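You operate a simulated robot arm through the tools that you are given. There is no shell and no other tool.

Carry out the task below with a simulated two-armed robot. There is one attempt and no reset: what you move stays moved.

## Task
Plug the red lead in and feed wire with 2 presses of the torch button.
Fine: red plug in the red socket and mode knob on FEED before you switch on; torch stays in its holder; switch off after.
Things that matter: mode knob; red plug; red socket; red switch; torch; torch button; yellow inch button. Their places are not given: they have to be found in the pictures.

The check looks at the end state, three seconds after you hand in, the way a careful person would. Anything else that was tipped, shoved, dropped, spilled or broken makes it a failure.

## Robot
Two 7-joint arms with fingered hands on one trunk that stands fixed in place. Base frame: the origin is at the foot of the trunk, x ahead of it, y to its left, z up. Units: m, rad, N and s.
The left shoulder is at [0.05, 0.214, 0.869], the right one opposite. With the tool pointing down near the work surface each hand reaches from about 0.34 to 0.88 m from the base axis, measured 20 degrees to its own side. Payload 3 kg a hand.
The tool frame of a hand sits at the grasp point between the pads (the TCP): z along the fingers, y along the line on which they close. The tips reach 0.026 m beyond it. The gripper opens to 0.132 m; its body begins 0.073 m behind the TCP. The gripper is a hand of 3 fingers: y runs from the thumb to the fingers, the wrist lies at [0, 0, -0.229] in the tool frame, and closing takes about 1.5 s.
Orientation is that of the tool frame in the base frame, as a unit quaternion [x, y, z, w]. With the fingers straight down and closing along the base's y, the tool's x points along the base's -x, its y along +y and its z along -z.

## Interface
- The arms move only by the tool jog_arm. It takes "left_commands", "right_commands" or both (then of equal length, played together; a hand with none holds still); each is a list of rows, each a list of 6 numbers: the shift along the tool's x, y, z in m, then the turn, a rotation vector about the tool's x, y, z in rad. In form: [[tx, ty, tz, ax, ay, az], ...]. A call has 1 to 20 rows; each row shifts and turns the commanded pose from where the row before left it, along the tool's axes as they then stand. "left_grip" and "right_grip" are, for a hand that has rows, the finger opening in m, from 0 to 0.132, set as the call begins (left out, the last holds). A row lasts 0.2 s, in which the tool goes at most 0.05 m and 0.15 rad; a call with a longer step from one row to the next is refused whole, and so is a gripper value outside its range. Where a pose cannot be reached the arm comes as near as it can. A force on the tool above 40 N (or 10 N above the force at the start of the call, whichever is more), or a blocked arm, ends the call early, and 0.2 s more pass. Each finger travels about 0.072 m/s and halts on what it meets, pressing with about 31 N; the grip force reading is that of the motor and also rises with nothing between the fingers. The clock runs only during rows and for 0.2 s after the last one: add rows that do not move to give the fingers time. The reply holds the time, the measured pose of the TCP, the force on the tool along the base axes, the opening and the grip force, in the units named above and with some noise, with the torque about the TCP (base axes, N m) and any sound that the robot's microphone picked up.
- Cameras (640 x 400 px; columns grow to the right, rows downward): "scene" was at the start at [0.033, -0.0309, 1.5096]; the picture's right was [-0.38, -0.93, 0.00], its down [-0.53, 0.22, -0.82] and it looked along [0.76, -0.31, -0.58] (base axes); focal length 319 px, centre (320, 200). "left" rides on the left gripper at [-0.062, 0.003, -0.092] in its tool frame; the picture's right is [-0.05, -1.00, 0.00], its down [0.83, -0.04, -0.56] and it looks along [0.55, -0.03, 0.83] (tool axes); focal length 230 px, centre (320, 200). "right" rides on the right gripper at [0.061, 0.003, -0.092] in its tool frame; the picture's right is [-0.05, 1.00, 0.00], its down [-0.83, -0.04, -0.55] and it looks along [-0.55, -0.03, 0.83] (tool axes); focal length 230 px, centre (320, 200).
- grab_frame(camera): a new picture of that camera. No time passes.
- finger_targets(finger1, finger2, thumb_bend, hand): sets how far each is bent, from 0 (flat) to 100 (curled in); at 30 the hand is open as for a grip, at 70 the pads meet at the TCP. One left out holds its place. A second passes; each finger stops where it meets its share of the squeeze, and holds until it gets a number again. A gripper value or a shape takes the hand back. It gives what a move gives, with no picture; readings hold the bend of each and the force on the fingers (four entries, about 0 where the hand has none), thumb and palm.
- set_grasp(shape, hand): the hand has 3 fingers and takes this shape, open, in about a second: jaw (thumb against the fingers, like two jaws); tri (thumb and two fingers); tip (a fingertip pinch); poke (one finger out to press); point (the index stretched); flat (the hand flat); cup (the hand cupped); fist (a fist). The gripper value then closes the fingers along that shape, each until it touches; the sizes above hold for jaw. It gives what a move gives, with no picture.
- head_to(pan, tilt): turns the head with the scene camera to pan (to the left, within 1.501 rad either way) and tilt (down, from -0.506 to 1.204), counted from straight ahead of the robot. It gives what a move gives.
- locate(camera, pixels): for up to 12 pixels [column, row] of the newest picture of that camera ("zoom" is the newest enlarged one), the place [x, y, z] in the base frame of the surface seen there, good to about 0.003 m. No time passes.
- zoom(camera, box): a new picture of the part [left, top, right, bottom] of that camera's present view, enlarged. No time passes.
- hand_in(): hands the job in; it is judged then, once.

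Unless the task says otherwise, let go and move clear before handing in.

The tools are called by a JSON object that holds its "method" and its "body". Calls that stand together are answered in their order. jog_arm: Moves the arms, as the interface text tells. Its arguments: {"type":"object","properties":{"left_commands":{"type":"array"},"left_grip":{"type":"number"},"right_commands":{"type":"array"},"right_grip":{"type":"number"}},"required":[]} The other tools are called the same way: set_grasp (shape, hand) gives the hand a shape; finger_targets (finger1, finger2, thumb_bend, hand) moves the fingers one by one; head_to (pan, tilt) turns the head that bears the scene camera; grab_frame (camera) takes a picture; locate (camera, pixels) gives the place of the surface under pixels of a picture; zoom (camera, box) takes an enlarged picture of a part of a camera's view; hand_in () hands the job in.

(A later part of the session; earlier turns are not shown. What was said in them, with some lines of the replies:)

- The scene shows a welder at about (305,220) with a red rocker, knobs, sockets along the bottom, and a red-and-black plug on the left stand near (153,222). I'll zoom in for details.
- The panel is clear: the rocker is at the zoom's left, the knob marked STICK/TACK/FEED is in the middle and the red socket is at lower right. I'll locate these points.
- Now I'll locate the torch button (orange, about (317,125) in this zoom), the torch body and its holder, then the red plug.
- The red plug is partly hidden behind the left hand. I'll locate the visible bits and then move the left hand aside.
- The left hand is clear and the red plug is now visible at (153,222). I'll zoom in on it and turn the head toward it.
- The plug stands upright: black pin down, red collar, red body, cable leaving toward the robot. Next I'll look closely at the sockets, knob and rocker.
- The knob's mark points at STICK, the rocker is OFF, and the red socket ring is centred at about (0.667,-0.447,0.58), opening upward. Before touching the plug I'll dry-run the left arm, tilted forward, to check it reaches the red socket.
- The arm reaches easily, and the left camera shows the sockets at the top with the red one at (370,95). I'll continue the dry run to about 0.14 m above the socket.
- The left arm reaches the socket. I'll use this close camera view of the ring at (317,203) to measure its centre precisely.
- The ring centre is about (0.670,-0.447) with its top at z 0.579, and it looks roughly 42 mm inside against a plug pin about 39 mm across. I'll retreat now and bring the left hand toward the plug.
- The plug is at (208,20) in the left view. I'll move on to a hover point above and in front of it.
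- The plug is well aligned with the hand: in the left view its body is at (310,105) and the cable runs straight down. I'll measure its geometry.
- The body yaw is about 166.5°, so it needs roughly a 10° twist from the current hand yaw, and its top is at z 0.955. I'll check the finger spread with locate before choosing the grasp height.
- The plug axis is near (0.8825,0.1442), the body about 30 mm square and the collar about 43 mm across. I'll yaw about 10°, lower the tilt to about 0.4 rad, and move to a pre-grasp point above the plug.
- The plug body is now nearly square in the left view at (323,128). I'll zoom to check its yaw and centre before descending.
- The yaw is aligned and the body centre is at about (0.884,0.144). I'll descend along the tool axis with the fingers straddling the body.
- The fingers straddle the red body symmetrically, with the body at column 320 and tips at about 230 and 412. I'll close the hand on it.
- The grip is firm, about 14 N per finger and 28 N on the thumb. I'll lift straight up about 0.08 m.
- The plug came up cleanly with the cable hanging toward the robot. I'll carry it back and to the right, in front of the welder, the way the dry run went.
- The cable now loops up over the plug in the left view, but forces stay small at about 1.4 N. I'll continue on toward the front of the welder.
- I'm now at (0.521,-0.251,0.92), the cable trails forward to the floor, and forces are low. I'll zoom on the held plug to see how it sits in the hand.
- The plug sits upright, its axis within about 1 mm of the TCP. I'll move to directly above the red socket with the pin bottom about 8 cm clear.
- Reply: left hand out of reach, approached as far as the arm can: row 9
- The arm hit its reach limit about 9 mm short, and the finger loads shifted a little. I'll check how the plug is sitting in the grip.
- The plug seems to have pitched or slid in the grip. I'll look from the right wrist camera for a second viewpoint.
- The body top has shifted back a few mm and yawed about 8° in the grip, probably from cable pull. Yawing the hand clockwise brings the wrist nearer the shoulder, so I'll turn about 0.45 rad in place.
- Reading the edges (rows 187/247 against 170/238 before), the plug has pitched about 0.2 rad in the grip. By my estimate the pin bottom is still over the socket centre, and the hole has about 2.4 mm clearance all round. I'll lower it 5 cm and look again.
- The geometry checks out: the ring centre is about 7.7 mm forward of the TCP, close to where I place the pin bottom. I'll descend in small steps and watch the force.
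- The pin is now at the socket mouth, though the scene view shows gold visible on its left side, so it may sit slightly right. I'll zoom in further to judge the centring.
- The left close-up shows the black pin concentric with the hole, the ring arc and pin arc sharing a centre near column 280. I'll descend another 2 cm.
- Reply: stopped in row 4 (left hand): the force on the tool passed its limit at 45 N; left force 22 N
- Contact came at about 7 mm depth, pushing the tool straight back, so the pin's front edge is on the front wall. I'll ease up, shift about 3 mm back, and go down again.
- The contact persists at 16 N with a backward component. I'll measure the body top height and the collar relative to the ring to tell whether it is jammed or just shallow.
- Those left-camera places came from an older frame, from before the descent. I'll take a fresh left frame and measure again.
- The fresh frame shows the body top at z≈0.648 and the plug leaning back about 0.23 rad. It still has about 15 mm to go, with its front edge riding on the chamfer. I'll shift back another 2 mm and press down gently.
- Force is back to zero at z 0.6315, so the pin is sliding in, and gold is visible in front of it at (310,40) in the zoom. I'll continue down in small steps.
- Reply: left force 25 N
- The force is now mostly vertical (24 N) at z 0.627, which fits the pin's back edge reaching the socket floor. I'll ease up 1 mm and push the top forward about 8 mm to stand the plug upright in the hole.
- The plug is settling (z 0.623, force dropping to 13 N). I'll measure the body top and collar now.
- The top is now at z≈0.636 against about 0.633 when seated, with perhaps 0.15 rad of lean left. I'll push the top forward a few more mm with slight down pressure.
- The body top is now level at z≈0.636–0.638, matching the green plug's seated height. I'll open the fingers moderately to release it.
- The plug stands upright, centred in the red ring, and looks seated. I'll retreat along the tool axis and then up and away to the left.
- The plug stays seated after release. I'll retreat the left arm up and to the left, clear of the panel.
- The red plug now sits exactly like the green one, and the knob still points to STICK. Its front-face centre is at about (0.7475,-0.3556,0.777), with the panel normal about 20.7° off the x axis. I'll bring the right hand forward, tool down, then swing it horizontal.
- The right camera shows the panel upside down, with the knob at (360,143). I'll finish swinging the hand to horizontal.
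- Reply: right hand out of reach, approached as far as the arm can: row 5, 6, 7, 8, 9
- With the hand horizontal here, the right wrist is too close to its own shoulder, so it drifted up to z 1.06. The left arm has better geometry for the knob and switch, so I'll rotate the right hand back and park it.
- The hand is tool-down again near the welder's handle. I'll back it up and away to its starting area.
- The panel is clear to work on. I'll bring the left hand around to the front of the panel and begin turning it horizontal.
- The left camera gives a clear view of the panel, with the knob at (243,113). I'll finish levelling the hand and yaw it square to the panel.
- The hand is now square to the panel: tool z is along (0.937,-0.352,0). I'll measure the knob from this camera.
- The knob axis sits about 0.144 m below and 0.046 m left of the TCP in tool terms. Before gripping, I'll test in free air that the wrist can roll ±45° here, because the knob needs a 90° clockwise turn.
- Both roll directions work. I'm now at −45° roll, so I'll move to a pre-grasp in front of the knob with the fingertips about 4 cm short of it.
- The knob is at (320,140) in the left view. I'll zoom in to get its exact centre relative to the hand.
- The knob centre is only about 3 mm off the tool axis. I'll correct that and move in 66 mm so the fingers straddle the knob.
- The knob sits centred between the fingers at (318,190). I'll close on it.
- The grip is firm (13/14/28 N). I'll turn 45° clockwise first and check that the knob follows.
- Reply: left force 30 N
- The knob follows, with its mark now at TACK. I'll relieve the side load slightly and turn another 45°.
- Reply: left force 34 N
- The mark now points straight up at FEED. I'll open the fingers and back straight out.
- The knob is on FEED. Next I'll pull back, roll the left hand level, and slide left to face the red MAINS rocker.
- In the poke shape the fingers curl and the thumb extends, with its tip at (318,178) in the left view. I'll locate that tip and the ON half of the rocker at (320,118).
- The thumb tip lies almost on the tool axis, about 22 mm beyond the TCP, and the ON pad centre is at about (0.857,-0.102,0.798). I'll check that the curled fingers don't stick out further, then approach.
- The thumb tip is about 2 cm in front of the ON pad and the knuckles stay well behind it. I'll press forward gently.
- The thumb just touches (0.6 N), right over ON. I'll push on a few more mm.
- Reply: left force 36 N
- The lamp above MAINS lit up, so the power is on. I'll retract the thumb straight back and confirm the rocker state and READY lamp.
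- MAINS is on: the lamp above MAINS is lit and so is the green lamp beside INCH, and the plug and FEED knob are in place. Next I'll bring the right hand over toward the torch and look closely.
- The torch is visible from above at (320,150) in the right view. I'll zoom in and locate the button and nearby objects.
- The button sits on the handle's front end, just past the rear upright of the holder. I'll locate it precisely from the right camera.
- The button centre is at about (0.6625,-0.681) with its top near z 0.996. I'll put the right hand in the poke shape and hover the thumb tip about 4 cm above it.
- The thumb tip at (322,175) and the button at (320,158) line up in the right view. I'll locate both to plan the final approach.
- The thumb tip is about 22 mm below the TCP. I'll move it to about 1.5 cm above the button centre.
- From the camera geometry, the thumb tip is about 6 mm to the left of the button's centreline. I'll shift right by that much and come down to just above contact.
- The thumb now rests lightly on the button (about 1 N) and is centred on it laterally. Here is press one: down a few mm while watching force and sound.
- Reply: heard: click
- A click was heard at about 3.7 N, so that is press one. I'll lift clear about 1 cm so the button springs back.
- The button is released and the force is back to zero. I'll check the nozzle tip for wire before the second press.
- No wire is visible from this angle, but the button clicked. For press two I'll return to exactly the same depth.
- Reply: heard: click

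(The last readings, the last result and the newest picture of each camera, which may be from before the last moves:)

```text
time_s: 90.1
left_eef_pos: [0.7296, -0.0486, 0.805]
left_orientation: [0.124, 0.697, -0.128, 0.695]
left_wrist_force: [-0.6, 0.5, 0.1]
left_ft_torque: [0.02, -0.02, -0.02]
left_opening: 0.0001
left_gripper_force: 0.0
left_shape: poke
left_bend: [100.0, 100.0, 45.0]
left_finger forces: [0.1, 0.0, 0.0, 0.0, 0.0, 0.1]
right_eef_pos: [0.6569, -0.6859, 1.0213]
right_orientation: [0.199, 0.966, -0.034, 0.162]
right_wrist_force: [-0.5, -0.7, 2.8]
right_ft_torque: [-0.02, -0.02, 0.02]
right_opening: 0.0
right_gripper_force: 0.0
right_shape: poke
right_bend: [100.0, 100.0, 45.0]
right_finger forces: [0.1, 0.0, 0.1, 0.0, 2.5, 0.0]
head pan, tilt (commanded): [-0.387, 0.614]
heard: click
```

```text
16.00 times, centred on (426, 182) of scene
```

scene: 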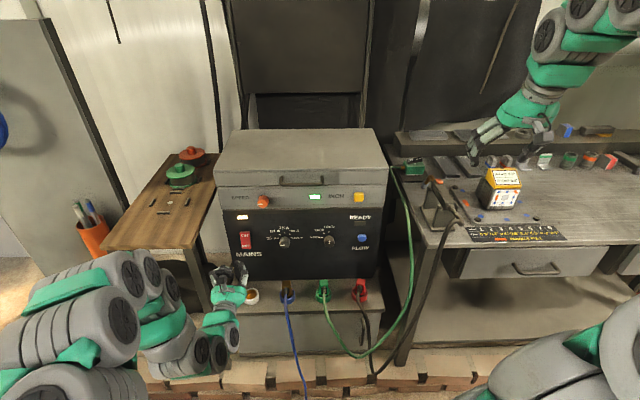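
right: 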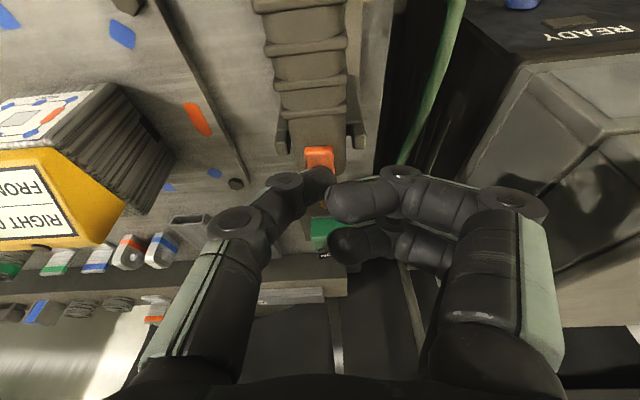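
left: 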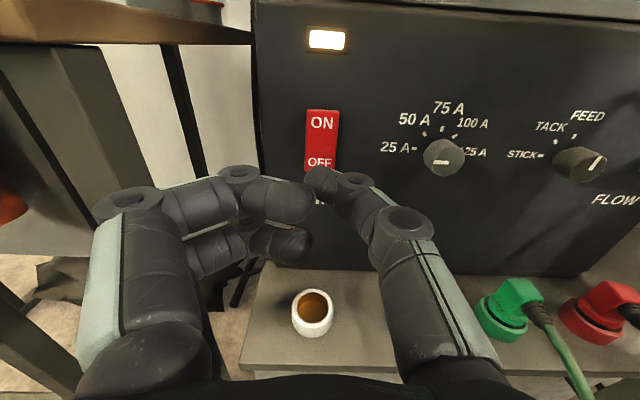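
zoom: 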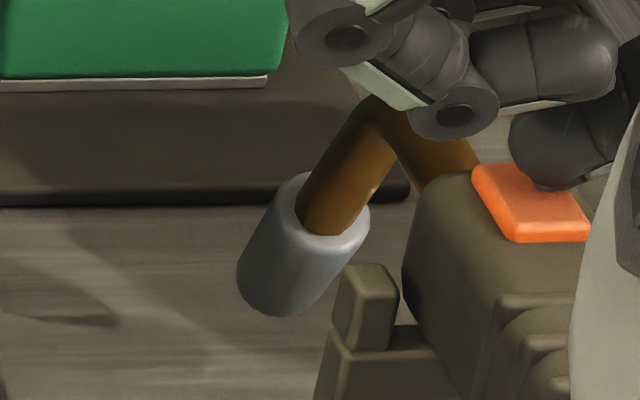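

A second click was heard, so that makes two presses. I'll lift the right hand well clear of the torch.

{"method": "jog_arm", "body": {"right_commands": [[-0.0033, 0, -0.0095, 0, 0, 0], [-0.0098, 0, -0.0284, 0, 0, 0], [-0.0098, 0, -0.0284, 0, 0, 0], [0.03, 0.015, -0.03, 0, 0, 0], [0.03, 0.015, -0.03, 0, 0, 0], [0.03, 0.015, -0.03, 0, 0, 0], [0.03, 0.015, -0.03, 0, 0, 0], [0.03, 0.015, -0.03, 0, 0, 0], [0.03, 0.015, -0.03, 0, 0, 0], [0.03, 0.015, -0.03, 0, 0, 0], [0, 0, 0, 0, 0, 0]]}}

{"method": "grab_frame", "body": {"camera": "scene"}}

{"method": "zoom", "body": {"camera": "scene", "box": [410, 160, 470, 220]}}

{"method": "grab_frame", "body": {"camera": "right"}}

```text
time_s: 92.5
left_eef_pos: [0.7295, -0.0492, 0.8043]
left_orientation: [0.124, 0.697, -0.129, 0.695]
left_wrist_force: [0.4, 0.2, 0.4]
left_ft_torque: [-0.01, -0.05, -0.02]
left_opening: 0.0003
left_gripper_force: 0.0
left_shape: poke
left_bend: [100.0, 100.0, 45.0]
left_finger forces: [0.0, 0.0, 0.1, 0.1, 0.0, 0.1]
right_eef_pos: [0.4521, -0.4817, 1.217]
right_orientation: [0.199, 0.966, -0.034, 0.164]
right_wrist_force: [0.2, 0.1, 0.5]
right_ft_torque: [0.0, 0.02, -0.01]
right_opening: 0.0001
right_gripper_force: 0.1
right_shape: poke
right_bend: [100.0, 100.0, 45.0]
right_finger forces: [0.0, 0.1, 0.0, 0.1, 0.0, 0.0]
head pan, tilt (commanded): [-0.387, 0.614]
```

```text
taken
```

scene: 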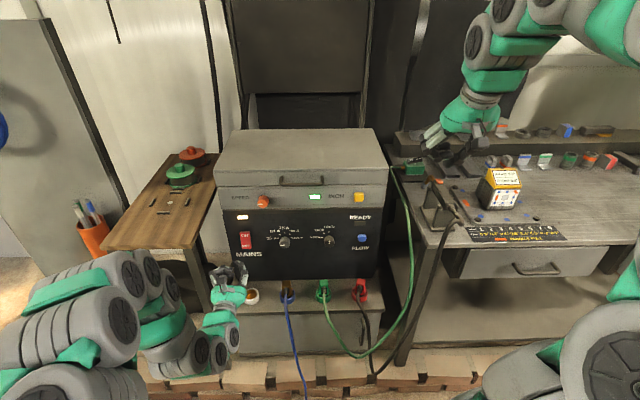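

```text
6.67 times, centred on (440, 190) of scene
```

zoom: 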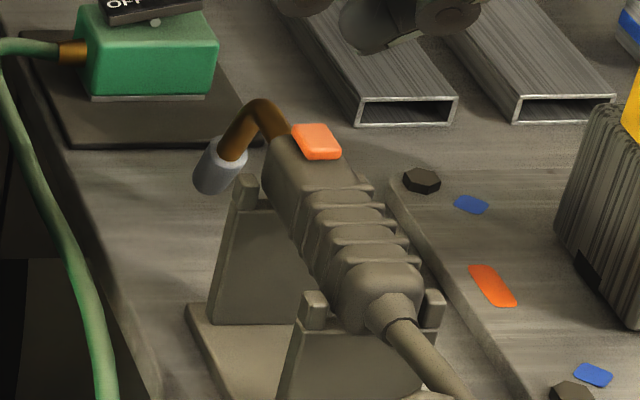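

```text
taken
```

right: 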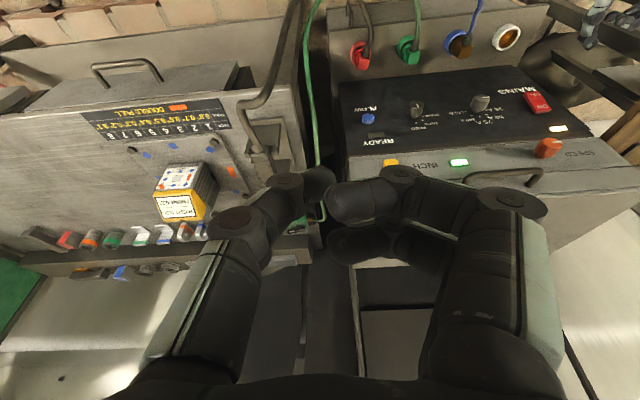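

The torch is undisturbed in its holder. I'll zoom on the nozzle once more for any fed wire before switching off.

{"method": "zoom", "body": {"camera": "scene", "box": [418, 174, 438, 194]}}

{"method": "zoom", "body": {"camera": "right", "box": [210, 90, 330, 240]}}

```text
16.00 times, centred on (428, 184) of scene
```

zoom: 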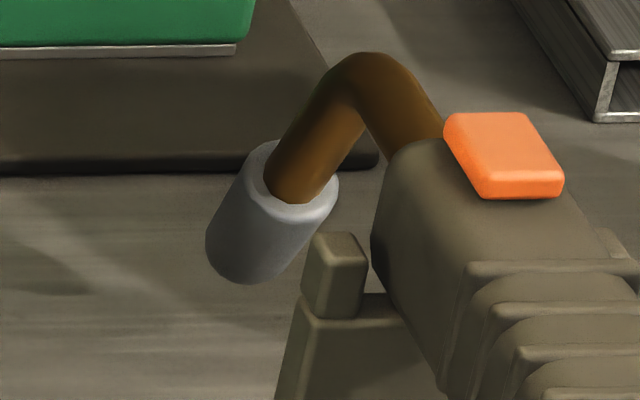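

```text
2.67 times, centred on (270, 165) of right
```

zoom: 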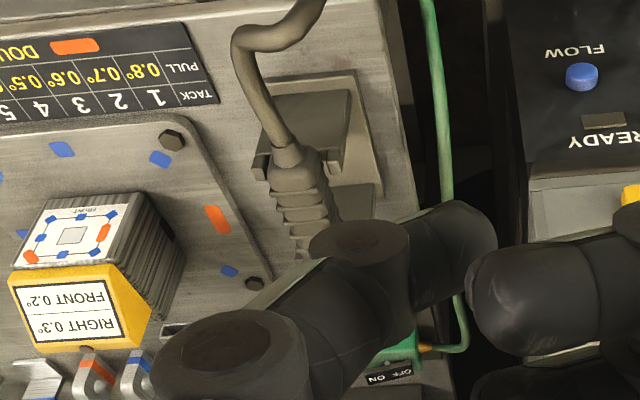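

The nozzle end is hard to see from above. I'll locate the nozzle to plan a quick look from a lower viewpoint.

{"method": "zoom", "body": {"camera": "scene", "box": [418, 174, 438, 194]}}

{"method": "locate", "body": {"camera": "zoom", "pixels": [[235, 265], [250, 240], [290, 200], [315, 195], [300, 150], [365, 60], [420, 120], [225, 240], [215, 290], [330, 260], [505, 155], [270, 275]]}}

```text
16.00 times, centred on (428, 184) of scene
```

zoom: 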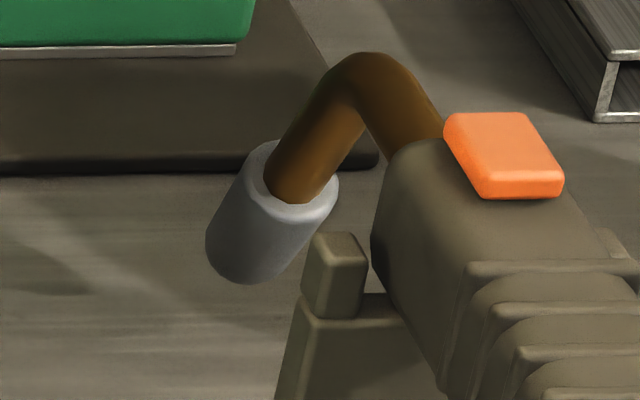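

```text
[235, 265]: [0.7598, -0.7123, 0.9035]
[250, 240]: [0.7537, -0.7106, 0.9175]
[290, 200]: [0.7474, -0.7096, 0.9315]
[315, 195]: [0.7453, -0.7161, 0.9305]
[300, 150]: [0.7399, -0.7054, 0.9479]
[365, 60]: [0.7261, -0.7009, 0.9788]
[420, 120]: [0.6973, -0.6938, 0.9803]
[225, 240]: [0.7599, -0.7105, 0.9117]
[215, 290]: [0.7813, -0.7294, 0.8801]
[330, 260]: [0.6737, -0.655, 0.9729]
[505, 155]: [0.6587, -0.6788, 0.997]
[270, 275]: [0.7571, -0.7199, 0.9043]
```

The wire could be hidden behind the nozzle cup from above. I'll retract the left hand from the rocker and swing it to a low vantage left of the torch for a better view before switching off.

{"method": "jog_arm", "body": {"left_commands": [[0, 0, -0.0425, 0, 0, 0], [0, 0, -0.0425, 0, 0, 0], [0, 0, -0.0425, 0, 0, 0], [0, 0, -0.0425, 0, 0, 0], [-0.0151, -0.0425, 0.0083, 0, 0, 0], [-0.0151, -0.0425, 0.0083, 0, 0, 0], [-0.0151, -0.0425, 0.0083, 0, 0, 0], [-0.0151, -0.0425, 0.0083, 0, 0, 0], [-0.0151, -0.0425, 0.0083, 0, 0, 0], [-0.0151, -0.0425, 0.0083, 0, 0, 0], [-0.0151, -0.0425, 0.0083, 0, 0, 0], [-0.0151, -0.0425, 0.0083, 0, 0, 0], [-0.0151, -0.0425, 0.0083, 0, 0, 0], [0, 0, 0, 0.1425, 0, 0], [0, 0, 0, 0.1425, 0, 0], [0, 0, 0, 0.1425, 0, 0], [0, 0, 0, 0.1425, 0, 0], [0, 0, 0, 0, 0, 0]]}}

{"method": "grab_frame", "body": {"camera": "left"}}

{"method": "grab_frame", "body": {"camera": "scene"}}

```text
time_s: 96.3
left_eef_pos: [0.5739, -0.4053, 0.935]
left_orientation: [0.315, 0.632, -0.32, 0.632]
left_wrist_force: [0.8, 0.1, -0.6]
left_ft_torque: [0.0, 0.0, 0.01]
left_opening: 0.0
left_gripper_force: 0.1
left_shape: poke
left_bend: [100.0, 100.0, 45.0]
left_finger forces: [0.1, 0.1, 0.0, 0.0, 0.0, 0.0]
left hand out of reach, approached as far as the arm can: row 2, 3, 4
right_eef_pos: [0.4509, -0.4805, 1.2168]
right_orientation: [0.198, 0.966, -0.034, 0.163]
right_wrist_force: [-0.3, 0.2, 0.9]
right_ft_torque: [0.02, -0.01, -0.02]
right_opening: 0.0002
right_gripper_force: 0.0
right_shape: poke
right_bend: [100.0, 100.0, 45.0]
right_finger forces: [0.1, 0.1, 0.0, 0.0, 0.1, 0.1]
head pan, tilt (commanded): [-0.387, 0.614]
```

```text
taken
```

left: 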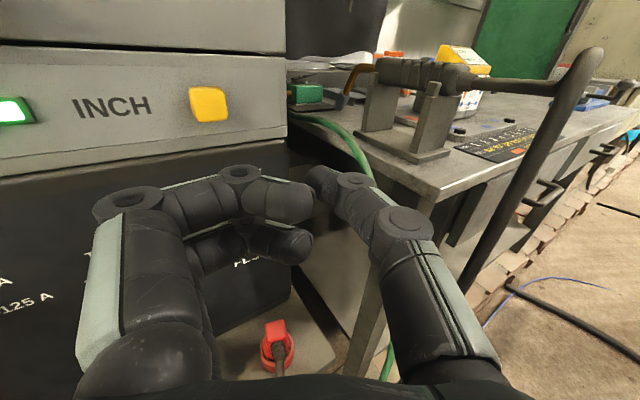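

```text
taken
```

scene: 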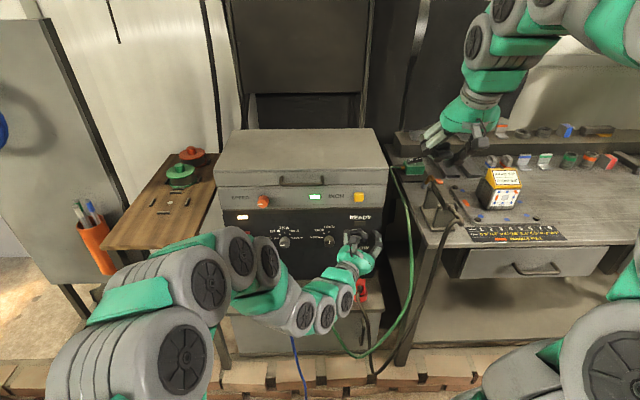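

The left camera now sees the torch from the side, with the nozzle near (350,95). I'll zoom in there.

{"method": "zoom", "body": {"camera": "left", "box": [320, 55, 400, 125]}}

{"method": "zoom", "body": {"camera": "left", "box": [330, 75, 366, 115]}}

```text
5.71 times, centred on (360, 90) of left
```

zoom: 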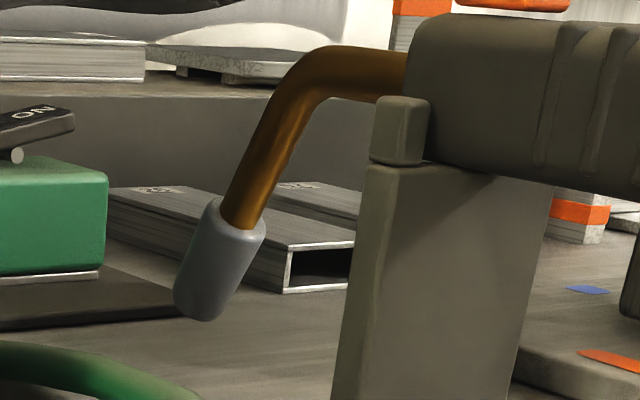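

```text
10.00 times, centred on (348, 95) of left
```

zoom: 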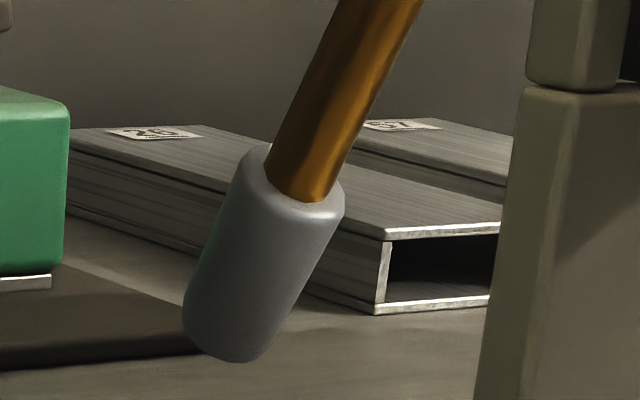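

From the side, no wire sticks out of the cup, so wire may simply not be drawn, or it may not have fed. I'll compare how the red plug is seated against the green one.

{"method": "zoom", "body": {"camera": "left", "box": [240, 305, 320, 385]}}

{"method": "zoom", "body": {"camera": "scene", "box": [310, 270, 380, 310]}}

{"method": "zoom", "body": {"camera": "right", "box": [330, 0, 540, 140]}}

```text
5.00 times, centred on (280, 345) of left
```

zoom: 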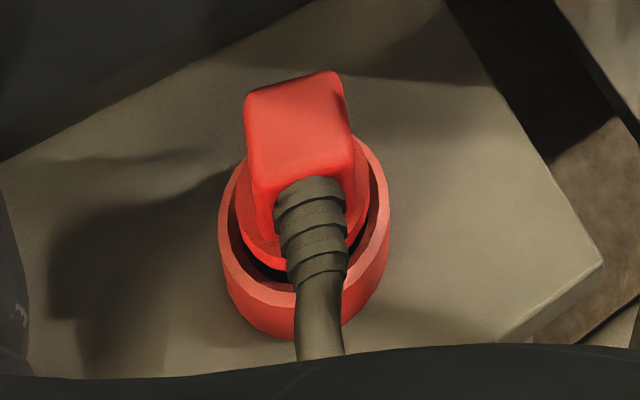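

```text
9.14 times, centred on (345, 290) of scene
```

zoom: 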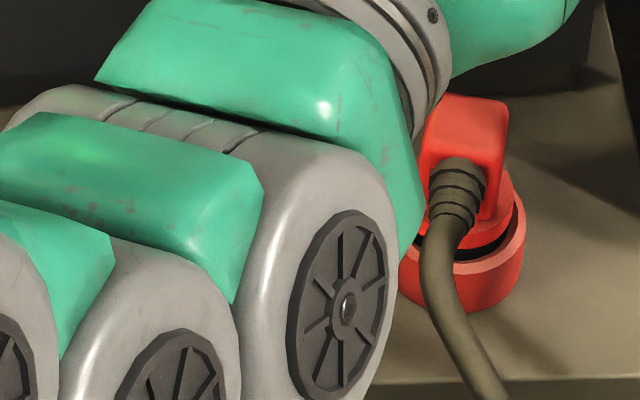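

```text
2.86 times, centred on (435, 70) of right
```

zoom: 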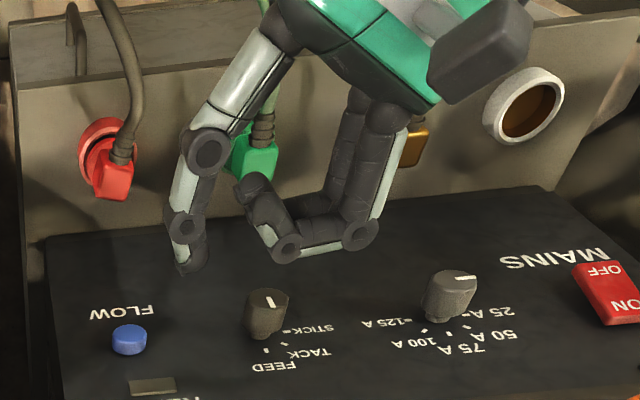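

The red plug is seated just like the green one, and both presses clicked, so I won't press again. I'll yaw the left hand back and bring it in front of the OFF half of the rocker.

{"method": "jog_arm", "body": {"left_commands": [[0, 0, 0, -0.1425, 0, 0], [0, 0, 0, -0.1425, 0, 0], [0, 0, 0, -0.1425, 0, 0], [0, 0, 0, -0.1425, 0, 0], [0.0196, 0.0428, 0.0023, 0, 0, 0], [0.0196, 0.0428, 0.0023, 0, 0, 0], [0.0196, 0.0428, 0.0023, 0, 0, 0], [0.0196, 0.0428, 0.0023, 0, 0, 0], [0.0196, 0.0428, 0.0023, 0, 0, 0], [0.0196, 0.0428, 0.0023, 0, 0, 0], [0.0196, 0.0428, 0.0023, 0, 0, 0], [0.0196, 0.0428, 0.0023, 0, 0, 0], [0.0196, 0.0428, 0.0023, 0, 0, 0], [0, 0, 0, 0, 0, 0]]}}

{"method": "grab_frame", "body": {"camera": "left"}}

{"method": "grab_frame", "body": {"camera": "scene"}}

```text
time_s: 99.3
left_eef_pos: [0.7264, -0.0497, 0.755]
left_orientation: [0.125, 0.697, -0.129, 0.695]
left_wrist_force: [0.4, 0.3, 0.3]
left_ft_torque: [0.01, -0.01, 0.01]
left_opening: 0.0
left_gripper_force: 0.1
left_shape: poke
left_bend: [100.0, 100.0, 45.0]
left_finger forces: [0.1, 0.1, 0.0, 0.0, 0.0, 0.0]
right_eef_pos: [0.4515, -0.4803, 1.2171]
right_orientation: [0.198, 0.966, -0.034, 0.164]
right_wrist_force: [-0.4, -0.5, -0.6]
right_ft_torque: [0.0, -0.03, -0.04]
right_opening: 0.0
right_gripper_force: 0.0
right_shape: poke
right_bend: [100.0, 100.0, 45.0]
right_finger forces: [0.0, 0.0, 0.1, 0.0, 0.0, 0.0]
head pan, tilt (commanded): [-0.387, 0.614]
```

```text
taken
```

left: 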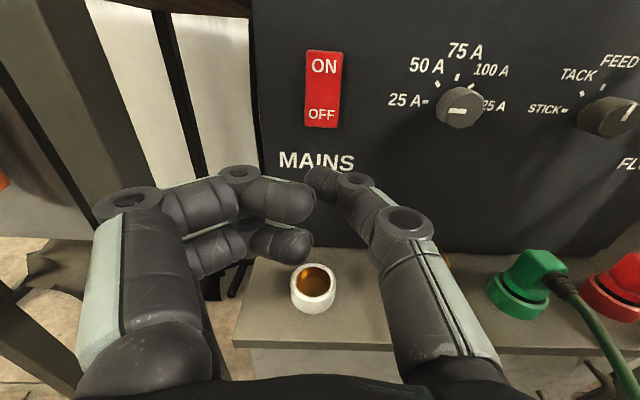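

```text
taken
```

scene: 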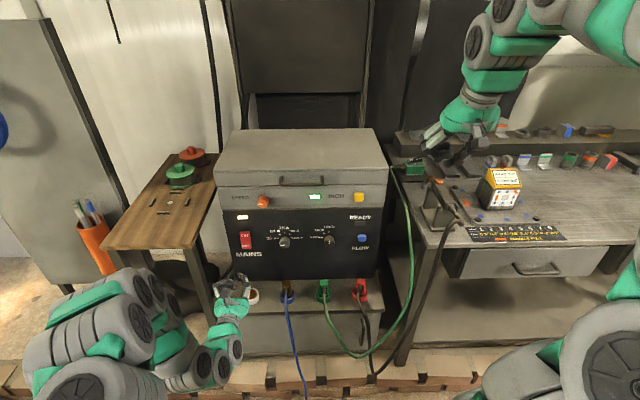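

I'm facing the rocker again with OFF at (322,114). I'll locate it to set the height.

{"method": "locate", "body": {"camera": "left", "pixels": [[322, 114], [321, 66], [322, 90], [322, 124], [308, 120], [334, 120], [318, 172]]}}

{"method": "zoom", "body": {"camera": "left", "box": [270, 30, 390, 200]}}

```text
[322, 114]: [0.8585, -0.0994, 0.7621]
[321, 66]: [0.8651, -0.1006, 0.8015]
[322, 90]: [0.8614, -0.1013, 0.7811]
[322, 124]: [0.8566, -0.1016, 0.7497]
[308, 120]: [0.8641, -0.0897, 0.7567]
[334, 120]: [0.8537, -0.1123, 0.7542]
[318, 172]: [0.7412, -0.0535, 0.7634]
```

```text
2.35 times, centred on (330, 115) of left
```

zoom: 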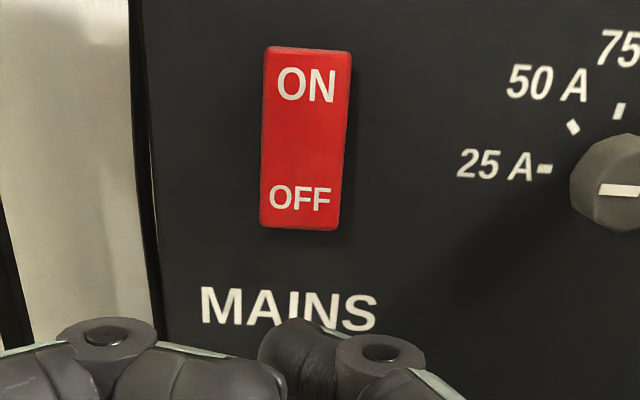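

OFF is at z≈0.757 and sticks out about 22 mm. I'll raise 5 mm, approach, and press it.

{"method": "jog_arm", "body": {"left_commands": [[-0.0025, 0, 0.035, 0, 0, 0], [-0.0025, 0, 0.035, 0, 0, 0], [0, 0, 0.03, 0, 0, 0], [0, 0, 0.01, 0, 0, 0], [0, 0, 0, 0, 0, 0]]}}

{"method": "grab_frame", "body": {"camera": "left"}}

{"method": "zoom", "body": {"camera": "scene", "box": [210, 210, 290, 270]}}

```text
time_s: 100.5
left_eef_pos: [0.8302, -0.0895, 0.7595]
left_orientation: [0.124, 0.697, -0.129, 0.695]
left_wrist_force: [0.0, -0.6, 0.8]
left_ft_torque: [-0.03, 0.0, 0.0]
left_opening: 0.0
left_gripper_force: 0.2
left_shape: poke
left_bend: [100.0, 100.0, 45.0]
left_finger forces: [0.0, 0.0, 0.1, 0.1, 0.0, 0.0]
right_eef_pos: [0.4514, -0.4811, 1.2176]
right_orientation: [0.198, 0.966, -0.033, 0.163]
right_wrist_force: [0.5, 0.5, 0.1]
right_ft_torque: [-0.02, -0.02, 0.03]
right_opening: 0.0002
right_gripper_force: 0.0
right_shape: poke
right_bend: [100.0, 100.0, 45.0]
right_finger forces: [0.0, 0.1, 0.1, 0.0, 0.0, 0.0]
head pan, tilt (commanded): [-0.387, 0.614]
```

```text
taken
```

left: 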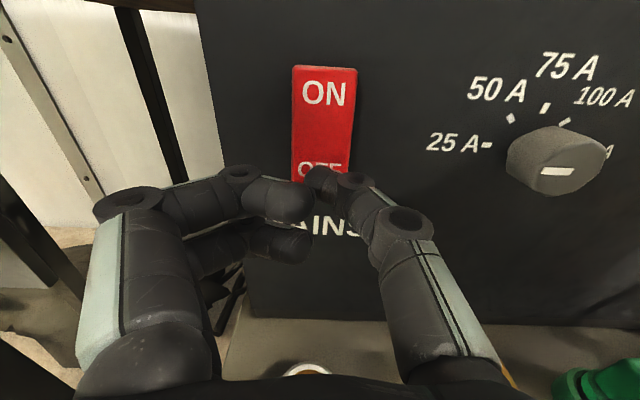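

```text
6.67 times, centred on (250, 240) of scene
```

zoom: 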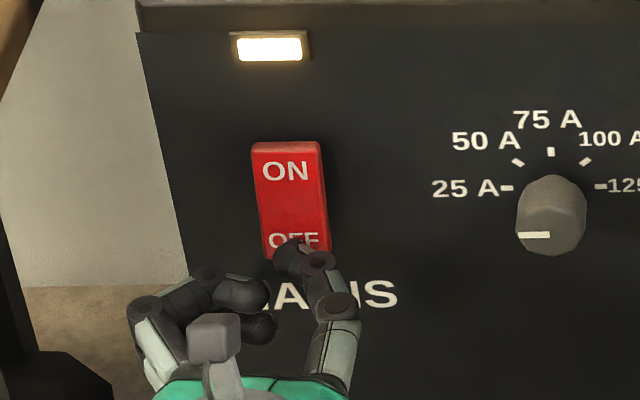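

The thumb is right over OFF. I'll press in.

{"method": "jog_arm", "body": {"left_commands": [[0, 0, 0.004, 0, 0, 0], [0, 0, 0.004, 0, 0, 0], [0, 0, 0.003, 0, 0, 0], [0, 0, 0, 0, 0, 0]]}}

{"method": "zoom", "body": {"camera": "scene", "box": [210, 170, 400, 320]}}

{"method": "zoom", "body": {"camera": "scene", "box": [210, 210, 290, 270]}}

```text
time_s: 101.5
left_eef_pos: [0.8387, -0.0955, 0.7583]
left_orientation: [0.125, 0.698, -0.13, 0.693]
left_wrist_force: [-32.3, 3.6, -3.2]
left_ft_torque: [0.02, -0.06, -0.05]
left_opening: 0.0001
left_gripper_force: 0.0
left_shape: poke
left_bend: [100.0, 100.0, 46.0]
left_finger forces: [0.1, 0.1, 0.0, 0.1, 31.5, 0.1]
right_eef_pos: [0.4519, -0.4811, 1.2173]
right_orientation: [0.198, 0.966, -0.034, 0.163]
right_wrist_force: [-0.4, -0.1, 0.0]
right_ft_torque: [0.0, 0.0, -0.02]
right_opening: 0.0
right_gripper_force: 0.1
right_shape: poke
right_bend: [100.0, 100.0, 45.0]
right_finger forces: [0.1, 0.1, 0.1, 0.0, 0.0, 0.1]
head pan, tilt (commanded): [-0.387, 0.614]
```

```text
2.67 times, centred on (305, 245) of scene
```

zoom: 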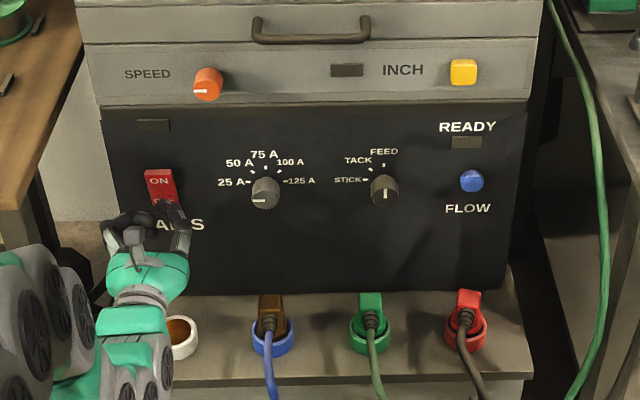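

```text
6.67 times, centred on (250, 240) of scene
```

zoom: 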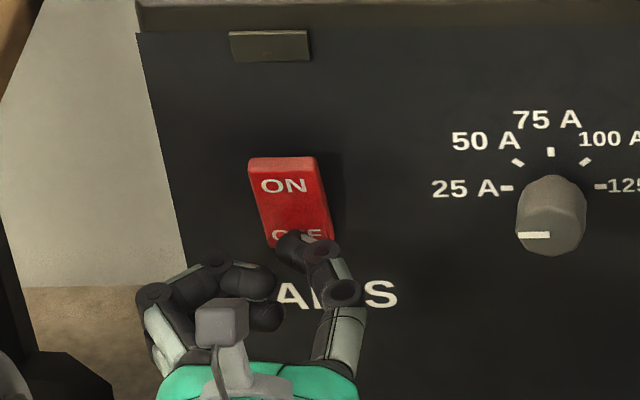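

Both lamps are off, so the rocker is on OFF. I'll retract the left hand clear.

{"method": "jog_arm", "body": {"left_commands": [[0, 0, -0.015, 0, 0, 0], [0, 0, -0.03, 0, 0, 0], [0, 0, -0.04, 0, 0, 0], [0, 0, -0.04, 0, 0, 0], [-0.02, 0.02, -0.01, 0, 0, 0], [-0.03, 0.03, 0, 0, 0, 0], [-0.03, 0.03, 0, 0, 0, 0], [-0.03, 0.02, 0, 0, 0, 0], [0, 0, 0, 0, 0, 0]]}}

{"method": "grab_frame", "body": {"camera": "scene"}}

{"method": "zoom", "body": {"camera": "scene", "box": [210, 170, 400, 320]}}

{"method": "zoom", "body": {"camera": "scene", "box": [380, 120, 560, 260]}}

```text
time_s: 103.5
left_eef_pos: [0.7518, 0.0458, 0.8731]
left_orientation: [0.124, 0.697, -0.13, 0.694]
left_wrist_force: [-0.5, 0.5, -0.4]
left_ft_torque: [-0.03, 0.0, 0.03]
left_opening: 0.0
left_gripper_force: 0.1
left_shape: poke
left_bend: [100.0, 100.0, 45.0]
left_finger forces: [0.0, 0.0, 0.1, 0.0, 0.1, 0.0]
right_eef_pos: [0.4522, -0.4819, 1.2177]
right_orientation: [0.198, 0.966, -0.034, 0.163]
right_wrist_force: [0.3, 0.0, -0.9]
right_ft_torque: [-0.01, -0.03, -0.03]
right_opening: 0.0002
right_gripper_force: 0.1
right_shape: poke
right_bend: [100.0, 100.0, 45.0]
right_finger forces: [0.0, 0.0, 0.0, 0.0, 0.0, 0.1]
head pan, tilt (commanded): [-0.387, 0.614]
```

```text
taken
```

scene: 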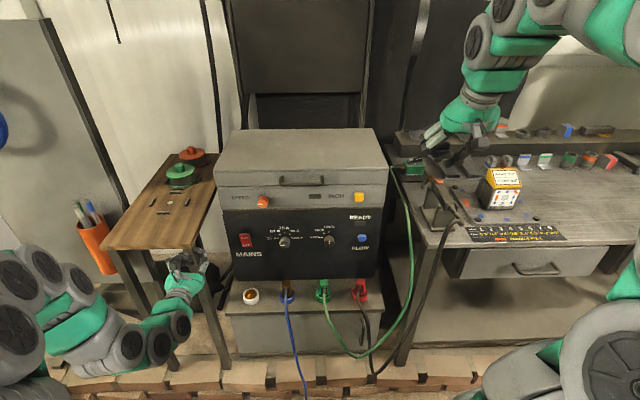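

```text
2.67 times, centred on (305, 245) of scene
```

zoom: 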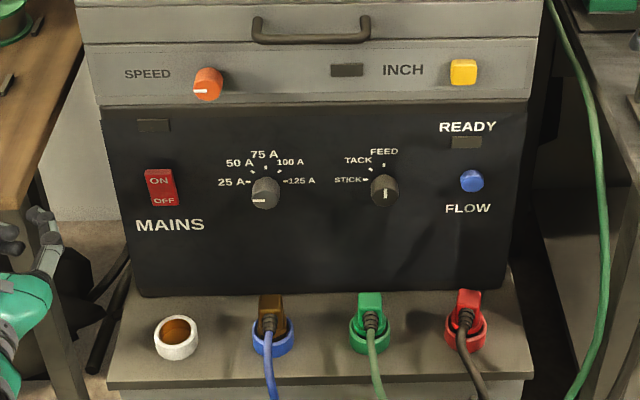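

```text
2.86 times, centred on (470, 190) of scene
```

zoom: 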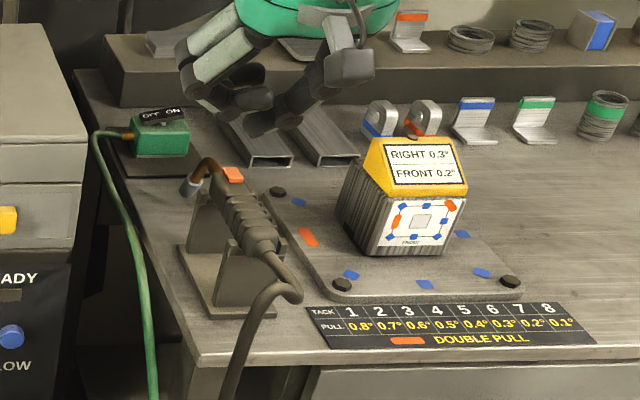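

Everything is in its final state: rocker OFF, lamps out, knob on FEED, red plug seated, torch in its holder and the bench undisturbed. I'll ease the left hand back from the left table's edge before handing in.

{"method": "jog_arm", "body": {"left_commands": [[0, 0, -0.03, 0, 0, 0], [0, 0, -0.03, 0, 0, 0], [0, 0, 0, 0, 0, 0]]}}

{"method": "grab_frame", "body": {"camera": "scene"}}

{"method": "zoom", "body": {"camera": "scene", "box": [300, 265, 390, 325]}}

{"method": "zoom", "body": {"camera": "scene", "box": [225, 215, 285, 255]}}

```text
time_s: 104.3
left_eef_pos: [0.6968, 0.0668, 0.8726]
left_orientation: [0.125, 0.696, -0.129, 0.695]
left_wrist_force: [1.1, -0.3, 0.1]
left_ft_torque: [0.0, -0.01, -0.02]
left_opening: 0.0
left_gripper_force: 0.0
left_shape: poke
left_bend: [100.0, 100.0, 45.0]
left_finger forces: [0.0, 0.1, 0.0, 0.1, 0.0, 0.0]
right_eef_pos: [0.4521, -0.4802, 1.2177]
right_orientation: [0.198, 0.966, -0.034, 0.164]
right_wrist_force: [-0.5, -0.9, 0.6]
right_ft_torque: [0.01, 0.01, 0.02]
right_opening: 0.0
right_gripper_force: 0.0
right_shape: poke
right_bend: [100.0, 100.0, 45.0]
right_finger forces: [0.0, 0.0, 0.0, 0.1, 0.0, 0.0]
head pan, tilt (commanded): [-0.387, 0.614]
```

```text
taken
```

scene: 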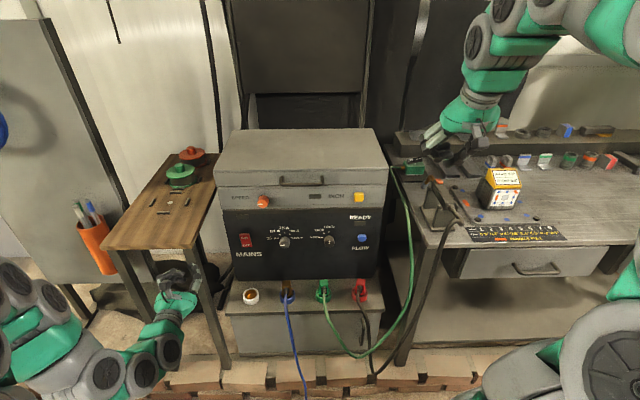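

```text
6.67 times, centred on (345, 295) of scene
```

zoom: 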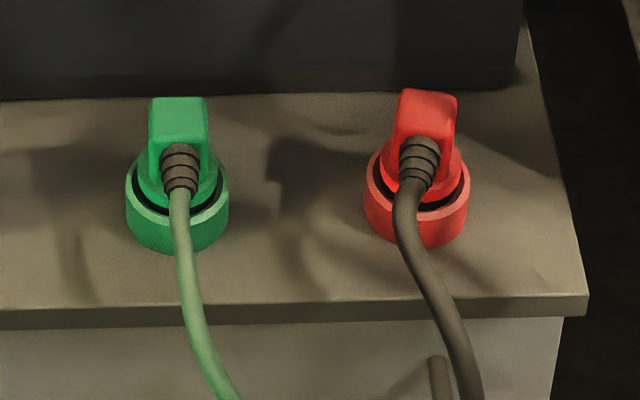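

```text
10.00 times, centred on (255, 235) of scene
```

zoom: 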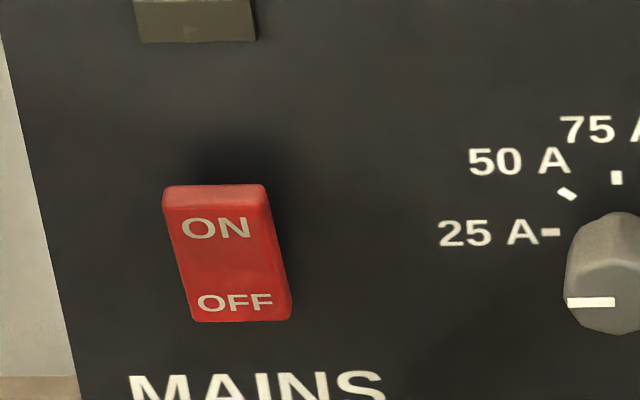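

The last pictures show the red plug seated in the red socket, the rocker back at OFF with the lamp dark, the knob on FEED, the torch in its holder and both hands clear. The torch button clicked twice while the power was on, though I never saw wire at the nozzle, so the feed itself is unconfirmed. I'm handing in now.

{"method": "hand_in", "body": {}}

```text
The job is handed in.
```

I handed the job in with every step done, but I couldn't confirm that wire actually fed. The torch button clicked on both presses while the power was on, yet no wire showed at the nozzle, even from a side view.

- **Red plug:** it sits upright in the red socket, at the same depth as the green plug beside it. It tipped in the left hand on the way over, so I straightened it in the socket before letting go.
- **Mode knob:** I turned it from STICK to FEED before switching on, and it is still on FEED.
- **Power:** with MAINS on, its lamp and the green lamp beside INCH lit up. READY stayed dark throughout.
- **Torch:** I pressed the button exactly twice. The torch stayed in its holder, and I never touched the yellow inch button.
- **Afterwards:** I switched MAINS off and both lamps went out. Both hands are clear, and nothing else looked moved or tipped in the last pictures.
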